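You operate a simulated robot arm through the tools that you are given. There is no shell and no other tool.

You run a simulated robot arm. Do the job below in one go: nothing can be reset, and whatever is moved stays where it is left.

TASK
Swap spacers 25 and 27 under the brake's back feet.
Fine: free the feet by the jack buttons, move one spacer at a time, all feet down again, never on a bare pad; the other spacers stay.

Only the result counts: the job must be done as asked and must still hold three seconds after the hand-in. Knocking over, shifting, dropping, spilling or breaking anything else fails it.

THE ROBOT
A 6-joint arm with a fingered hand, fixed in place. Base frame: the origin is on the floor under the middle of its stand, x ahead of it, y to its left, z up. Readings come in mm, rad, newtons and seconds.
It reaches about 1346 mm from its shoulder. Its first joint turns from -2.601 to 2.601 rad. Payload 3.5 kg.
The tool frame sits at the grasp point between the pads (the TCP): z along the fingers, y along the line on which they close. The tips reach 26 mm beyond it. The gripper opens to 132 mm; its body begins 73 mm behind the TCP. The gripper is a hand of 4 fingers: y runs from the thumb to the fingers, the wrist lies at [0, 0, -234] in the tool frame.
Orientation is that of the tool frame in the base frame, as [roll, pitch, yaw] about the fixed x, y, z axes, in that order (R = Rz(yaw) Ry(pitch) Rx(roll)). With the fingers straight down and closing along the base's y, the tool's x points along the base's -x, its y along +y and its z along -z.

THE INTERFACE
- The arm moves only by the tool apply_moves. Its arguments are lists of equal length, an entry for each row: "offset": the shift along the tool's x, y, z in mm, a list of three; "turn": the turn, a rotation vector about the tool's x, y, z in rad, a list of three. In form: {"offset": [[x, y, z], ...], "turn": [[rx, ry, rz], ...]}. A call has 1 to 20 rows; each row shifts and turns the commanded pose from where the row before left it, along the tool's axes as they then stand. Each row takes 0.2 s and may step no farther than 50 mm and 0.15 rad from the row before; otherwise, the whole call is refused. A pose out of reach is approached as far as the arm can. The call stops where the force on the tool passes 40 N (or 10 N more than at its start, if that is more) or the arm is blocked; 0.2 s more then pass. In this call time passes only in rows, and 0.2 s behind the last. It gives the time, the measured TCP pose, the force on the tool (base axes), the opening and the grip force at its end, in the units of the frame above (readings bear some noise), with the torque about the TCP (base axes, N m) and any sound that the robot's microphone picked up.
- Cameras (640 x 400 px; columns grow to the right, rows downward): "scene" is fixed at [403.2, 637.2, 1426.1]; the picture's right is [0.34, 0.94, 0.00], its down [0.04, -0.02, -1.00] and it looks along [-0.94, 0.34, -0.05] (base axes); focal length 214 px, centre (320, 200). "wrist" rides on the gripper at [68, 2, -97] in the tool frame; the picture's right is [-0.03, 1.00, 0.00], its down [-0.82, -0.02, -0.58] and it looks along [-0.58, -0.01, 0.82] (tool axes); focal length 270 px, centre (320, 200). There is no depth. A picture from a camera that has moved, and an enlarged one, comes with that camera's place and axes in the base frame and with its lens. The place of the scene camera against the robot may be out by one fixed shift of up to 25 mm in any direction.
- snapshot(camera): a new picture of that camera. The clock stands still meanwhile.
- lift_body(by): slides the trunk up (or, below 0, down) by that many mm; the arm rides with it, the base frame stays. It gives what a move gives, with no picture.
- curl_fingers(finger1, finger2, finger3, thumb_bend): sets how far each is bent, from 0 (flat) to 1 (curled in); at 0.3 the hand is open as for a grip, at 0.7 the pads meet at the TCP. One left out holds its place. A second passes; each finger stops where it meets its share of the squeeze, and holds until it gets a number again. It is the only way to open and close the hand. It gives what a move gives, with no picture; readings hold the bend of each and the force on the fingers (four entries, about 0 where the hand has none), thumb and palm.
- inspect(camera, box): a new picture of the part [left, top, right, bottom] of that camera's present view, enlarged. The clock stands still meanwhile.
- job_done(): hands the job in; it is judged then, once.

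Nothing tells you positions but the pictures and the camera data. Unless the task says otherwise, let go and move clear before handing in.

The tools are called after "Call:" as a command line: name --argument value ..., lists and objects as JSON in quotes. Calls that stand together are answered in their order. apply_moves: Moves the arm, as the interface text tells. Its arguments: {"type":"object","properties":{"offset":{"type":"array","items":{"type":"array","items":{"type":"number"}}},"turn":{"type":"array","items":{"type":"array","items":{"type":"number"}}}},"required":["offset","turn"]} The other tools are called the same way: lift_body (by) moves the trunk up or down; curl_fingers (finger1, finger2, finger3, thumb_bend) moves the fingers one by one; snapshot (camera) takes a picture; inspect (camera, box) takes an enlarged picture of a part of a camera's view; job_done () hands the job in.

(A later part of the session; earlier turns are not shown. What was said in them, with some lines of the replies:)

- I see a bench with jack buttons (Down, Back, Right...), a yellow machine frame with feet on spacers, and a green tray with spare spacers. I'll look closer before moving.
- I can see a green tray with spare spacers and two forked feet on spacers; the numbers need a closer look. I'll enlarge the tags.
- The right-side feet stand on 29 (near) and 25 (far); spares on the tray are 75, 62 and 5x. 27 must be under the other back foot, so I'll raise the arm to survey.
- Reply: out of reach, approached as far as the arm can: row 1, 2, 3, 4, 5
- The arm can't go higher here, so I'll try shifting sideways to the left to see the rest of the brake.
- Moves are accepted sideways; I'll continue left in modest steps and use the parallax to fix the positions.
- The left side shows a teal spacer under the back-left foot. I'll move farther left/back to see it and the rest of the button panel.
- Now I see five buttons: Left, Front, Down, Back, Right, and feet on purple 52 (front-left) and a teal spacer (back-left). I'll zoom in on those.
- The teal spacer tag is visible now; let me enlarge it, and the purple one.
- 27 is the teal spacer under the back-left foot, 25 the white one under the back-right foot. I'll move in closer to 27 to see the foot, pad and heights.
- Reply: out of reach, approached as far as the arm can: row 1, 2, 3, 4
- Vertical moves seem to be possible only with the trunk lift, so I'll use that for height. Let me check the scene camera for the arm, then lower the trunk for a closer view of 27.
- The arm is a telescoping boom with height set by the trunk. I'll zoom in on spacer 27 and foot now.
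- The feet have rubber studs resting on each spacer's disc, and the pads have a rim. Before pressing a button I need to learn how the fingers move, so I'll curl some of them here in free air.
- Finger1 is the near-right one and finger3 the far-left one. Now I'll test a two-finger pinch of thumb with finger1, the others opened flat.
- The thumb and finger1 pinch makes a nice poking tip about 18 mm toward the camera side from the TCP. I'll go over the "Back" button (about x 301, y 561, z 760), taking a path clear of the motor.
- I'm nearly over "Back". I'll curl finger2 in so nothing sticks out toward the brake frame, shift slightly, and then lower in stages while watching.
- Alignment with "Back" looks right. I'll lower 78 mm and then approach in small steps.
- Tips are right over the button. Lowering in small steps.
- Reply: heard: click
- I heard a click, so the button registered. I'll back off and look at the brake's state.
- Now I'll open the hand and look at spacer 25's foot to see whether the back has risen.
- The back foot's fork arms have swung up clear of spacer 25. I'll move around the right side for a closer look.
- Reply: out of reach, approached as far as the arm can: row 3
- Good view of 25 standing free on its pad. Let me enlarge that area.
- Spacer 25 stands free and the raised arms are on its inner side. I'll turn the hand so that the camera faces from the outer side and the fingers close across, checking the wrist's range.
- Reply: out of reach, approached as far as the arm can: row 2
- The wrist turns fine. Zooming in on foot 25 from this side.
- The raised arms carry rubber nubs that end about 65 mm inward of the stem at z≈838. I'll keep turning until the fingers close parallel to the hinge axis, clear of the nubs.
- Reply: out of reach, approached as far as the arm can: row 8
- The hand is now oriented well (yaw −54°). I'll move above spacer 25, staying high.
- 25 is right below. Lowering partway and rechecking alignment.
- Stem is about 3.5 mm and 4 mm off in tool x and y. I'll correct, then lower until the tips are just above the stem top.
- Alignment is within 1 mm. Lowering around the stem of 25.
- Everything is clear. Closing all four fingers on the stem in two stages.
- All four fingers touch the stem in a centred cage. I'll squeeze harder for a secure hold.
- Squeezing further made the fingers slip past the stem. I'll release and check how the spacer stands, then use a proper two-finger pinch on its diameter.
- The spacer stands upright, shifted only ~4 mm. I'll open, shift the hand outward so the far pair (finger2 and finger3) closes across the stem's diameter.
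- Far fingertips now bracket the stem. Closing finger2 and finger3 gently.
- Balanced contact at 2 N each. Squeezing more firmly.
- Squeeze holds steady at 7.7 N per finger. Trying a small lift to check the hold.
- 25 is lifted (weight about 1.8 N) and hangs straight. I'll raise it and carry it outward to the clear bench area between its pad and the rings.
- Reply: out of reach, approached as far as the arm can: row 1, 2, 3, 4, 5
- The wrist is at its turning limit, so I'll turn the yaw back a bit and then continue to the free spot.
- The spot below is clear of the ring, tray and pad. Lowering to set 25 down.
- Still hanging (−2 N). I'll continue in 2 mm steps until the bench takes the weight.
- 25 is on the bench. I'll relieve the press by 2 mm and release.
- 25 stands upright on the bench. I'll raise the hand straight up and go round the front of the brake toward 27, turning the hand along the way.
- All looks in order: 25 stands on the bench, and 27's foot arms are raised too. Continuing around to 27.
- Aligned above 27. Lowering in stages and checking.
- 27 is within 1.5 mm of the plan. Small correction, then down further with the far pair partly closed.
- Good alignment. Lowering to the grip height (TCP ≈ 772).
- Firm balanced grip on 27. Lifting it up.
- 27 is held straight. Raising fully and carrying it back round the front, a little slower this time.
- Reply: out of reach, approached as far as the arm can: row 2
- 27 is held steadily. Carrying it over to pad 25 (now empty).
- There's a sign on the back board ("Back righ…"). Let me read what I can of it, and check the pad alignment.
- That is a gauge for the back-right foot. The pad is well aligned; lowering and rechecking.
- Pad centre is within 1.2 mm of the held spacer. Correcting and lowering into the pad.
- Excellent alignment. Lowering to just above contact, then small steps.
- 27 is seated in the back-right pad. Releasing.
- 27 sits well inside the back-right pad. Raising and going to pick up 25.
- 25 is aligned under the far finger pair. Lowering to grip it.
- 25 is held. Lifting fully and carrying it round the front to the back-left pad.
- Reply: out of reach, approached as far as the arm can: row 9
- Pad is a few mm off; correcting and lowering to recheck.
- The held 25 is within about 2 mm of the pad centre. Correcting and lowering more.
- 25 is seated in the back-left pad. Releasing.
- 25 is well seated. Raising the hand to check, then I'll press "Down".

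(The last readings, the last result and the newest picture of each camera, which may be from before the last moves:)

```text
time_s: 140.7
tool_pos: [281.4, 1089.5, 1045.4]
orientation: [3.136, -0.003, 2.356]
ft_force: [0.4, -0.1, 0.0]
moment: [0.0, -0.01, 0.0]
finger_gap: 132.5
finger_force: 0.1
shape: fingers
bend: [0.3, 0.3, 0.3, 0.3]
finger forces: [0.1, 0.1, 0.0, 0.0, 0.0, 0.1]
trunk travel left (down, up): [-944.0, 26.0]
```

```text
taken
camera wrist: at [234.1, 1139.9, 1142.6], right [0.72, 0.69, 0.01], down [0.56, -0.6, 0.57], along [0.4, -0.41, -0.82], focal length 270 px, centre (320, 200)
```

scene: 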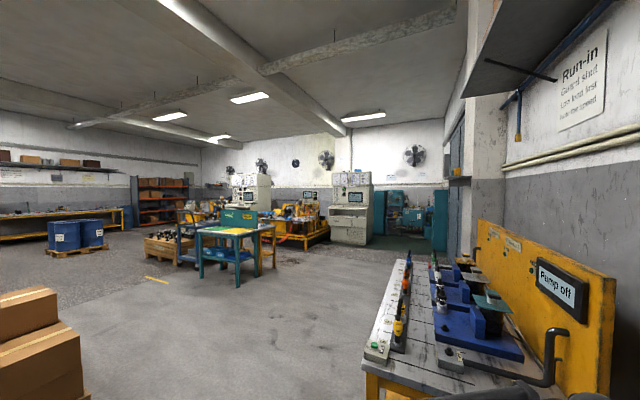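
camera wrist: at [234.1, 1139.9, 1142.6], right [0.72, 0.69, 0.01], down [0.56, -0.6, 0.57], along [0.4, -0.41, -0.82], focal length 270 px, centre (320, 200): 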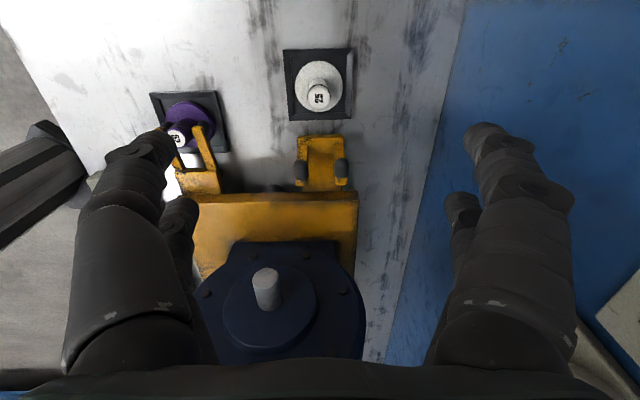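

Both spacers are swapped and stand in their pads (25 back-left, 27 back-right). Now I'll travel to the "Down" button.

Call:
apply_moves --offset '[[-10, -46.2, 0], [-10, -46.2, 0], [-10, -46.2, 0], [-10, -46.2, 0], [-10, -46.2, 0], [-10, -46.2, 0], [0, 0, 0], [0, 0, 0], [0, 0, 0], [-27.2, -35, 0], [-27.2, -35, 0], [-27.2, -35, 0], [-27.2, -35, 0], [0, 0, 0], [0, 0, 0], [0, 0, 0], [-29.7, -24.2, 0], [-29.7, -24.2, 0], [-29.7, -24.2, 0]]' --turn '[[0, 0, 0], [0, 0, 0], [0, 0, 0], [0, 0, 0], [0, 0, 0], [0, 0, 0], [0, 0, -0.137], [0, 0, -0.137], [0, 0, -0.137], [0, 0, 0], [0, 0, 0], [0, 0, 0], [0, 0, 0], [0, 0, -0.125], [0, 0, -0.125], [0, 0, -0.125], [0, 0, 0], [0, 0, 0], [0, 0, 0]]'

Call:
curl_fingers --finger1 0.7 --finger2 1.0 --finger3 0.0 --thumb_bend 0.7

Call:
snapshot --camera "wrist"

```text
time_s: 144.7
tool_pos: [269.3, 610.8, 1046.6]
orientation: [3.132, 0.003, -3.139]
ft_force: [0.2, 0.5, 0.6]
moment: [0.01, 0.02, 0.0]
finger_gap: 132.9
finger_force: 0.0
shape: fingers
bend: [0.3, 0.3, 0.3, 0.3]
finger forces: [0.0, 0.1, 0.0, 0.0, 0.1, 0.0]
out of reach, approached as far as the arm can: row 17, 19
trunk travel left (down, up): [-944.0, 26.0]
```

```text
time_s: 145.7
tool_pos: [268.8, 609.3, 1044.4]
orientation: [3.135, 0.001, -3.142]
ft_force: [-0.1, -0.3, -0.7]
moment: [0.01, 0.0, 0.02]
finger_gap: 1.7
finger_force: 0.2
shape: fingers
bend: [0.7, 1.0, 0.0, 0.7]
finger forces: [0.1, 0.0, 0.0, 0.0, 0.1, 0.0]
trunk travel left (down, up): [-944.0, 26.0]
```

```text
taken
camera wrist: at [199.7, 612.4, 1142.1], right [0.02, 1.0, 0.01], down [0.82, -0.03, 0.58], along [0.58, -0.01, -0.82], focal length 270 px, centre (320, 200)
```

wrist: 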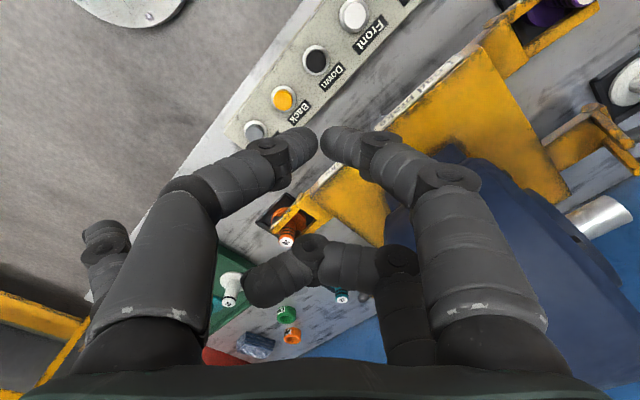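

The Down button (black) is just ahead of the tips. Fine alignment, then lower in stages.

Call:
apply_moves --offset '[[-1.9, -3.3, 0]]' --turn '[[0.006, 0, 0]]'

Call:
lift_body --by -170

Call:
snapshot --camera "wrist"

```text
time_s: 146.1
tool_pos: [269.9, 607.9, 1045.3]
orientation: [3.137, 0.002, -3.141]
ft_force: [0.0, 1.0, -0.5]
moment: [-0.03, -0.01, -0.04]
finger_gap: 1.5
finger_force: 0.0
shape: fingers
bend: [0.7, 1.0, 0.0, 0.7]
finger forces: [0.0, 0.0, 0.0, 0.1, 0.0, 0.1]
trunk travel left (down, up): [-944.0, 26.0]
```

```text
time_s: 148.0
tool_pos: [270.1, 607.2, 875.3]
orientation: [3.136, 0.001, 3.141]
ft_force: [-0.2, 0.3, -0.7]
moment: [0.01, -0.04, -0.02]
finger_gap: 1.5
finger_force: 0.3
shape: fingers
bend: [0.7, 1.0, 0.0, 0.7]
finger forces: [0.0, 0.0, 0.0, 0.0, 0.0, 0.1]
trunk travel left (down, up): [-774.0, 196.0]
```

```text
taken
camera wrist: at [200.9, 609.3, 972.2], right [0.02, 1.0, 0.0], down [0.82, -0.02, 0.58], along [0.58, -0.01, -0.82], focal length 270 px, centre (320, 200)
```

wrist: 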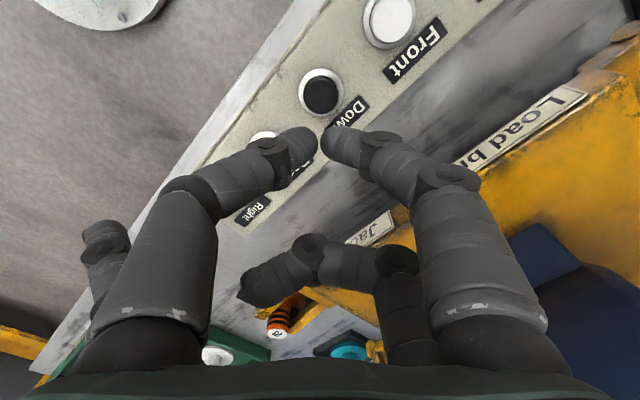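

Aligned with "Down". Lowering on.

Call:
lift_body --by -74

Call:
snapshot --camera "wrist"

```text
time_s: 149.2
tool_pos: [269.7, 606.4, 801.5]
orientation: [3.139, 0.002, 3.141]
ft_force: [-0.6, -0.2, -1.1]
moment: [0.01, -0.02, 0.0]
finger_gap: 1.5
finger_force: 0.1
shape: fingers
bend: [0.7, 1.0, 0.0, 0.7]
finger forces: [0.0, 0.0, 0.0, 0.0, 0.0, 0.0]
trunk travel left (down, up): [-700.0, 270.0]
```

```text
taken
camera wrist: at [200.9, 609.3, 898.1], right [0.02, 1.0, 0.0], down [0.82, -0.02, 0.58], along [0.58, -0.01, -0.82], focal length 270 px, centre (320, 200)
```

wrist: 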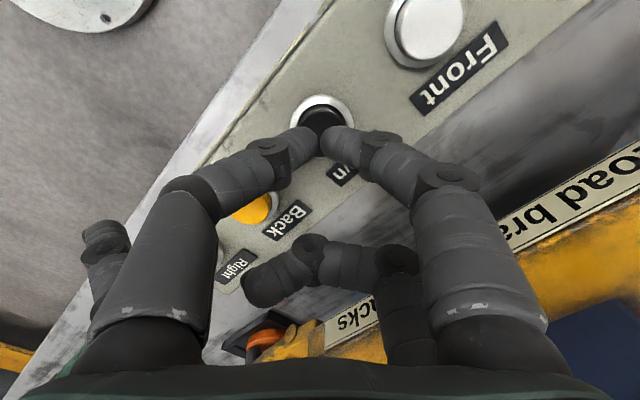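

Call:
lift_body --by -10

Call:
lift_body --by -2

```text
time_s: 149.7
tool_pos: [268.2, 606.4, 792.0]
orientation: [3.137, 0.002, 3.141]
ft_force: [0.1, 0.0, 0.2]
moment: [-0.03, 0.01, -0.02]
finger_gap: 1.3
finger_force: 0.7
shape: fingers
bend: [0.7, 1.0, 0.0, 0.7]
finger forces: [0.5, 0.0, 0.0, 0.0, 0.4, 0.0]
trunk travel left (down, up): [-690.0, 280.0]
heard: click
```

```text
time_s: 150.2
tool_pos: [269.9, 607.1, 789.7]
orientation: [3.139, 0.002, -3.141]
ft_force: [-0.3, -0.1, 2.6]
moment: [0.01, 0.05, 0.02]
finger_gap: 1.1
finger_force: 1.7
shape: fingers
bend: [0.7, 1.0, 0.0, 0.7]
finger forces: [1.2, 0.0, 0.0, 0.0, 1.4, 0.1]
trunk travel left (down, up): [-688.0, 282.0]
```

Click heard. Raising clear to check that the back feet have come down on the spacers.

Call:
lift_body --by 60

Call:
lift_body --by 195

Call:
curl_fingers --finger1 0.3 --finger2 0.3 --finger3 0.3 --thumb_bend 0.3

Call:
snapshot --camera "wrist"

```text
time_s: 151.2
tool_pos: [269.8, 606.1, 848.9]
orientation: [3.137, 0.001, -3.141]
ft_force: [0.1, -0.3, -0.4]
moment: [-0.01, -0.03, 0.01]
finger_gap: 1.1
finger_force: 0.0
shape: fingers
bend: [0.7, 1.0, 0.0, 0.7]
finger forces: [0.0, 0.0, 0.0, 0.1, 0.1, 0.0]
trunk travel left (down, up): [-748.0, 222.0]
```

```text
time_s: 153.4
tool_pos: [269.5, 605.7, 1044.7]
orientation: [3.139, 0.001, 3.141]
ft_force: [-0.2, 0.4, -0.3]
moment: [-0.02, 0.02, 0.01]
finger_gap: 1.1
finger_force: 0.0
shape: fingers
bend: [0.7, 1.0, 0.0, 0.7]
finger forces: [0.0, 0.0, 0.0, 0.0, 0.0, 0.0]
trunk travel left (down, up): [-943.0, 27.0]
```

```text
time_s: 154.4
tool_pos: [269.4, 607.0, 1044.9]
orientation: [3.138, 0.002, 3.141]
ft_force: [0.0, 0.2, -0.5]
moment: [0.0, 0.01, -0.02]
finger_gap: 132.4
finger_force: 0.0
shape: fingers
bend: [0.3, 0.3, 0.3, 0.3]
finger forces: [0.0, 0.0, 0.0, 0.0, 0.0, 0.0]
trunk travel left (down, up): [-943.0, 27.0]
```

```text
taken
camera wrist: at [200.9, 609.3, 1141.1], right [0.02, 1.0, 0.0], down [0.82, -0.02, 0.58], along [0.58, -0.01, -0.82], focal length 270 px, centre (320, 200)
```

wrist: 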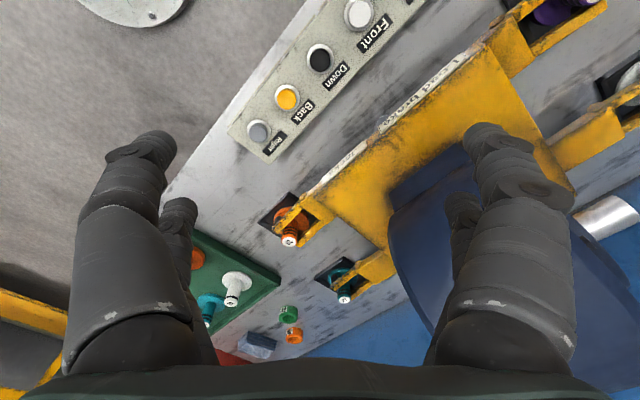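

The feet appear to be down. Let me zoom on each foot to confirm.

Call:
inspect --camera "wrist" --box '[250, 170, 420, 330]'

Call:
inspect --camera "wrist" --box '[500, 0, 640, 180]'

Call:
inspect --camera "wrist" --box '[220, 40, 420, 180]'

```text
2.50 times, centred on (335, 250) of wrist
camera zoom: at [200.9, 609.3, 1141.1], right [0.02, 1.0, 0.0], down [0.82, -0.02, 0.58], along [0.58, -0.01, -0.82], focal length 676 px, centre (282, 75)
```

zoom: 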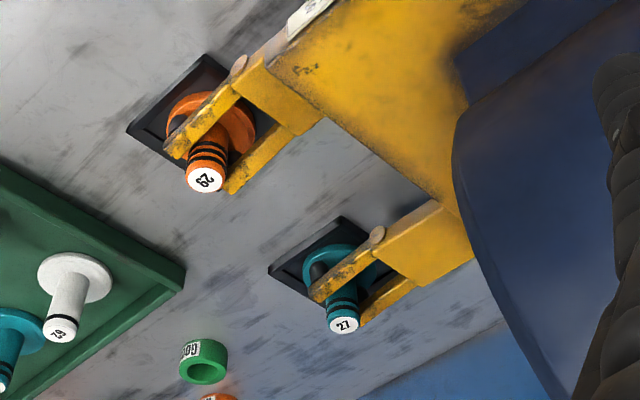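

```text
2.22 times, centred on (570, 90) of wrist
camera zoom: at [200.9, 609.3, 1141.1], right [0.02, 1.0, 0.0], down [0.82, -0.02, 0.58], along [0.58, -0.01, -0.82], focal length 601 px, centre (-236, 444)
```

zoom: 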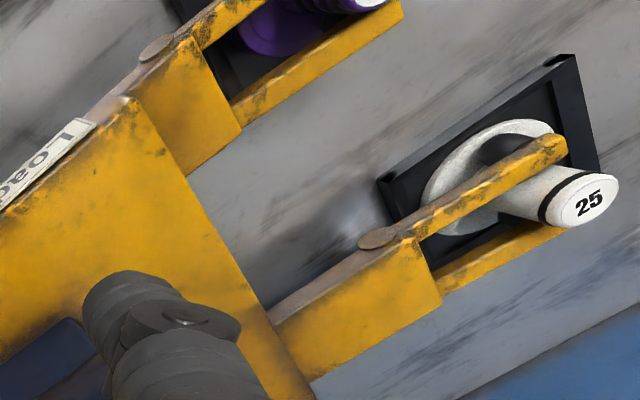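

```text
2.86 times, centred on (320, 110) of wrist
camera zoom: at [200.9, 609.3, 1141.1], right [0.02, 1.0, 0.0], down [0.82, -0.02, 0.58], along [0.58, -0.01, -0.82], focal length 772 px, centre (320, 457)
```

zoom: 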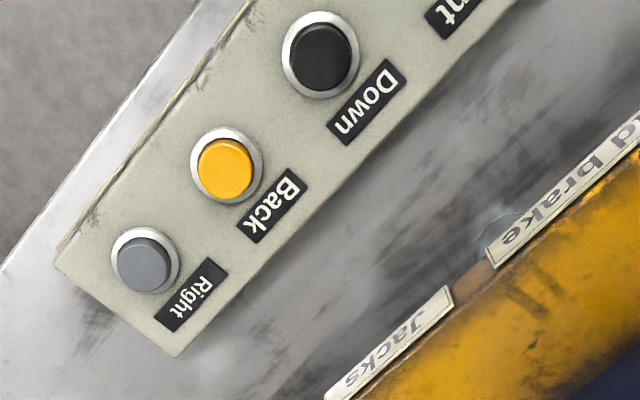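

Both back feet are down: 27 back-right and 25 back-left. I'll double-check the studs' seating from closer on both sides.

Call:
apply_moves --offset '[[-38.4, -17.8, 0], [-38.4, -17.8, 0], [-38.4, -17.8, 0], [-38.4, -17.8, 0], [-38.4, -17.8, 0], [-38.4, -17.8, 0]]' --turn '[[0, 0, 0], [0, 0, 0], [0, 0, 0], [0, 0, 0], [0, 0, 0], [0, 0, 0]]'

Call:
snapshot --camera "wrist"

Call:
inspect --camera "wrist" --box '[340, 80, 500, 240]'

```text
time_s: 155.8
tool_pos: [501.5, 502.0, 1044.7]
orientation: [3.138, 0.003, -3.14]
ft_force: [-0.2, -0.1, 0.8]
moment: [0.01, 0.02, -0.01]
finger_gap: 132.3
finger_force: 0.1
shape: fingers
bend: [0.3, 0.3, 0.3, 0.3]
finger forces: [0.0, 0.1, 0.0, 0.0, 0.0, 0.0]
trunk travel left (down, up): [-943.0, 27.0]
```

```text
taken
camera wrist: at [432.1, 504.1, 1141.1], right [0.02, 1.0, 0.0], down [0.82, -0.02, 0.58], along [0.58, -0.01, -0.82], focal length 270 px, centre (320, 200)
```

wrist: 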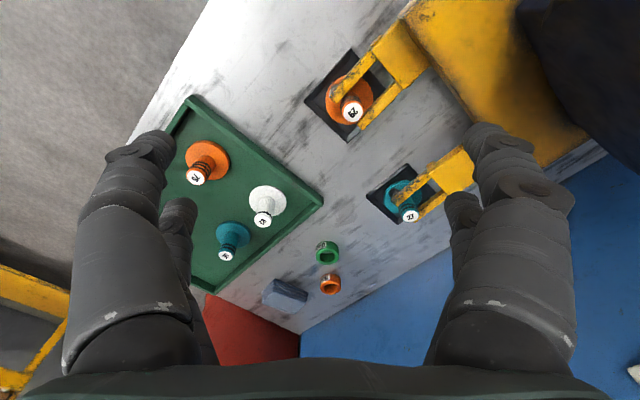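

```text
2.50 times, centred on (420, 160) of wrist
camera zoom: at [432.1, 504.1, 1141.1], right [0.02, 1.0, 0.0], down [0.82, -0.02, 0.58], along [0.58, -0.01, -0.82], focal length 676 px, centre (70, 300)
```

zoom: 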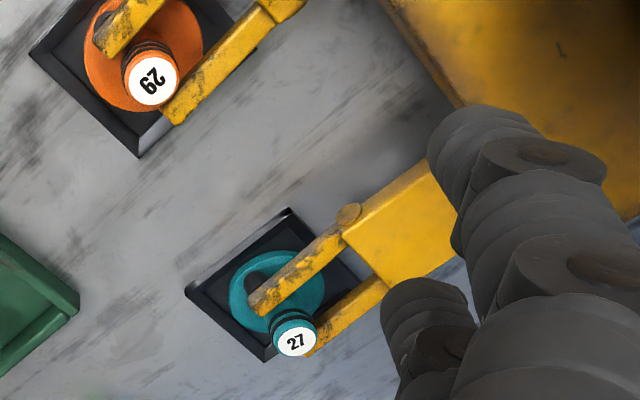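

27 is properly under the back-right foot. Now checking 25 at the back-left.

Call:
apply_moves --offset '[[46.2, 11.6, 0], [46.2, 11.6, 0], [46.2, 11.6, 0], [46.2, 11.6, 0], [46.2, 11.6, 0], [30, 39, 0], [30, 39, 0], [30, 39, 0], [4, 44, 0], [4, 44, 0], [4, 44, 0], [4, 44, 0], [4, 44, 0]]' --turn '[[0, 0, 0], [0, 0, 0], [0, 0, 0], [0, 0, 0], [0, 0, 0], [0, 0, 0], [0, 0, 0], [0, 0, 0], [0, 0, 0], [0, 0, 0], [0, 0, 0], [0, 0, 0], [0, 0, 0]]'

Call:
snapshot --camera "wrist"

Call:
inspect --camera "wrist" --box '[240, 40, 480, 220]'

```text
time_s: 158.6
tool_pos: [155.9, 896.0, 1043.1]
orientation: [3.137, 0.003, 3.141]
ft_force: [-0.6, 0.1, -0.6]
moment: [0.01, -0.02, 0.01]
finger_gap: 132.3
finger_force: 0.1
shape: fingers
bend: [0.3, 0.3, 0.3, 0.3]
finger forces: [0.1, 0.1, 0.0, 0.0, 0.0, 0.0]
out of reach, approached as far as the arm can: row 6, 10
trunk travel left (down, up): [-943.0, 27.0]
```

```text
taken
camera wrist: at [86.8, 898.1, 1140.9], right [0.03, 1.0, 0.0], down [0.82, -0.02, 0.58], along [0.58, -0.01, -0.82], focal length 270 px, centre (320, 200)
```

wrist: 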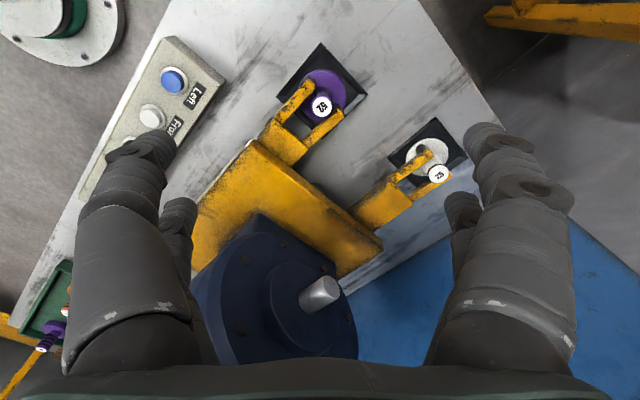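

```text
2.22 times, centred on (360, 130) of wrist
camera zoom: at [86.8, 898.1, 1140.9], right [0.03, 1.0, 0.0], down [0.82, -0.02, 0.58], along [0.58, -0.01, -0.82], focal length 601 px, centre (231, 356)
```

zoom: 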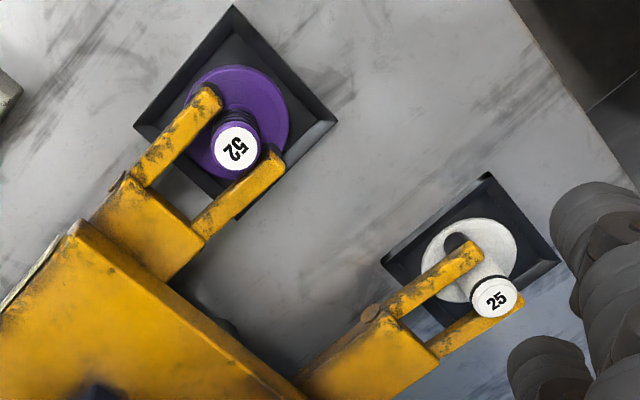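

All four feet are down. Spacer 27 is now under the back-right foot and 25 under the back-left, while 29 and 52 haven't moved. The hand is open and clear, so I'm handing in.

Call:
job_done

```text
The job is handed in.
```

Spacers 25 and 27 are swapped: 27 is now under the brake's back-right foot and 25 under the back-left. The job is handed in; I have not seen the verdict.

- **Feet:** I pressed Back to free them and Down at the end. The last close-up pictures show all four feet down on spacers. Down was pressed only after both back pads were filled.
- **Moves:** I moved one spacer at a time. 25 stood on a clear patch of bench while 27 was carried across.
- **Other spacers:** 29 and 52 were not touched, and neither were the spares on the tray.
- **One slip:** On the first try at 25, the fingers slipped and nudged it about 4 mm on its pad. It stayed upright and I gripped it again differently.

The hand was open and clear of the bench at hand-in.
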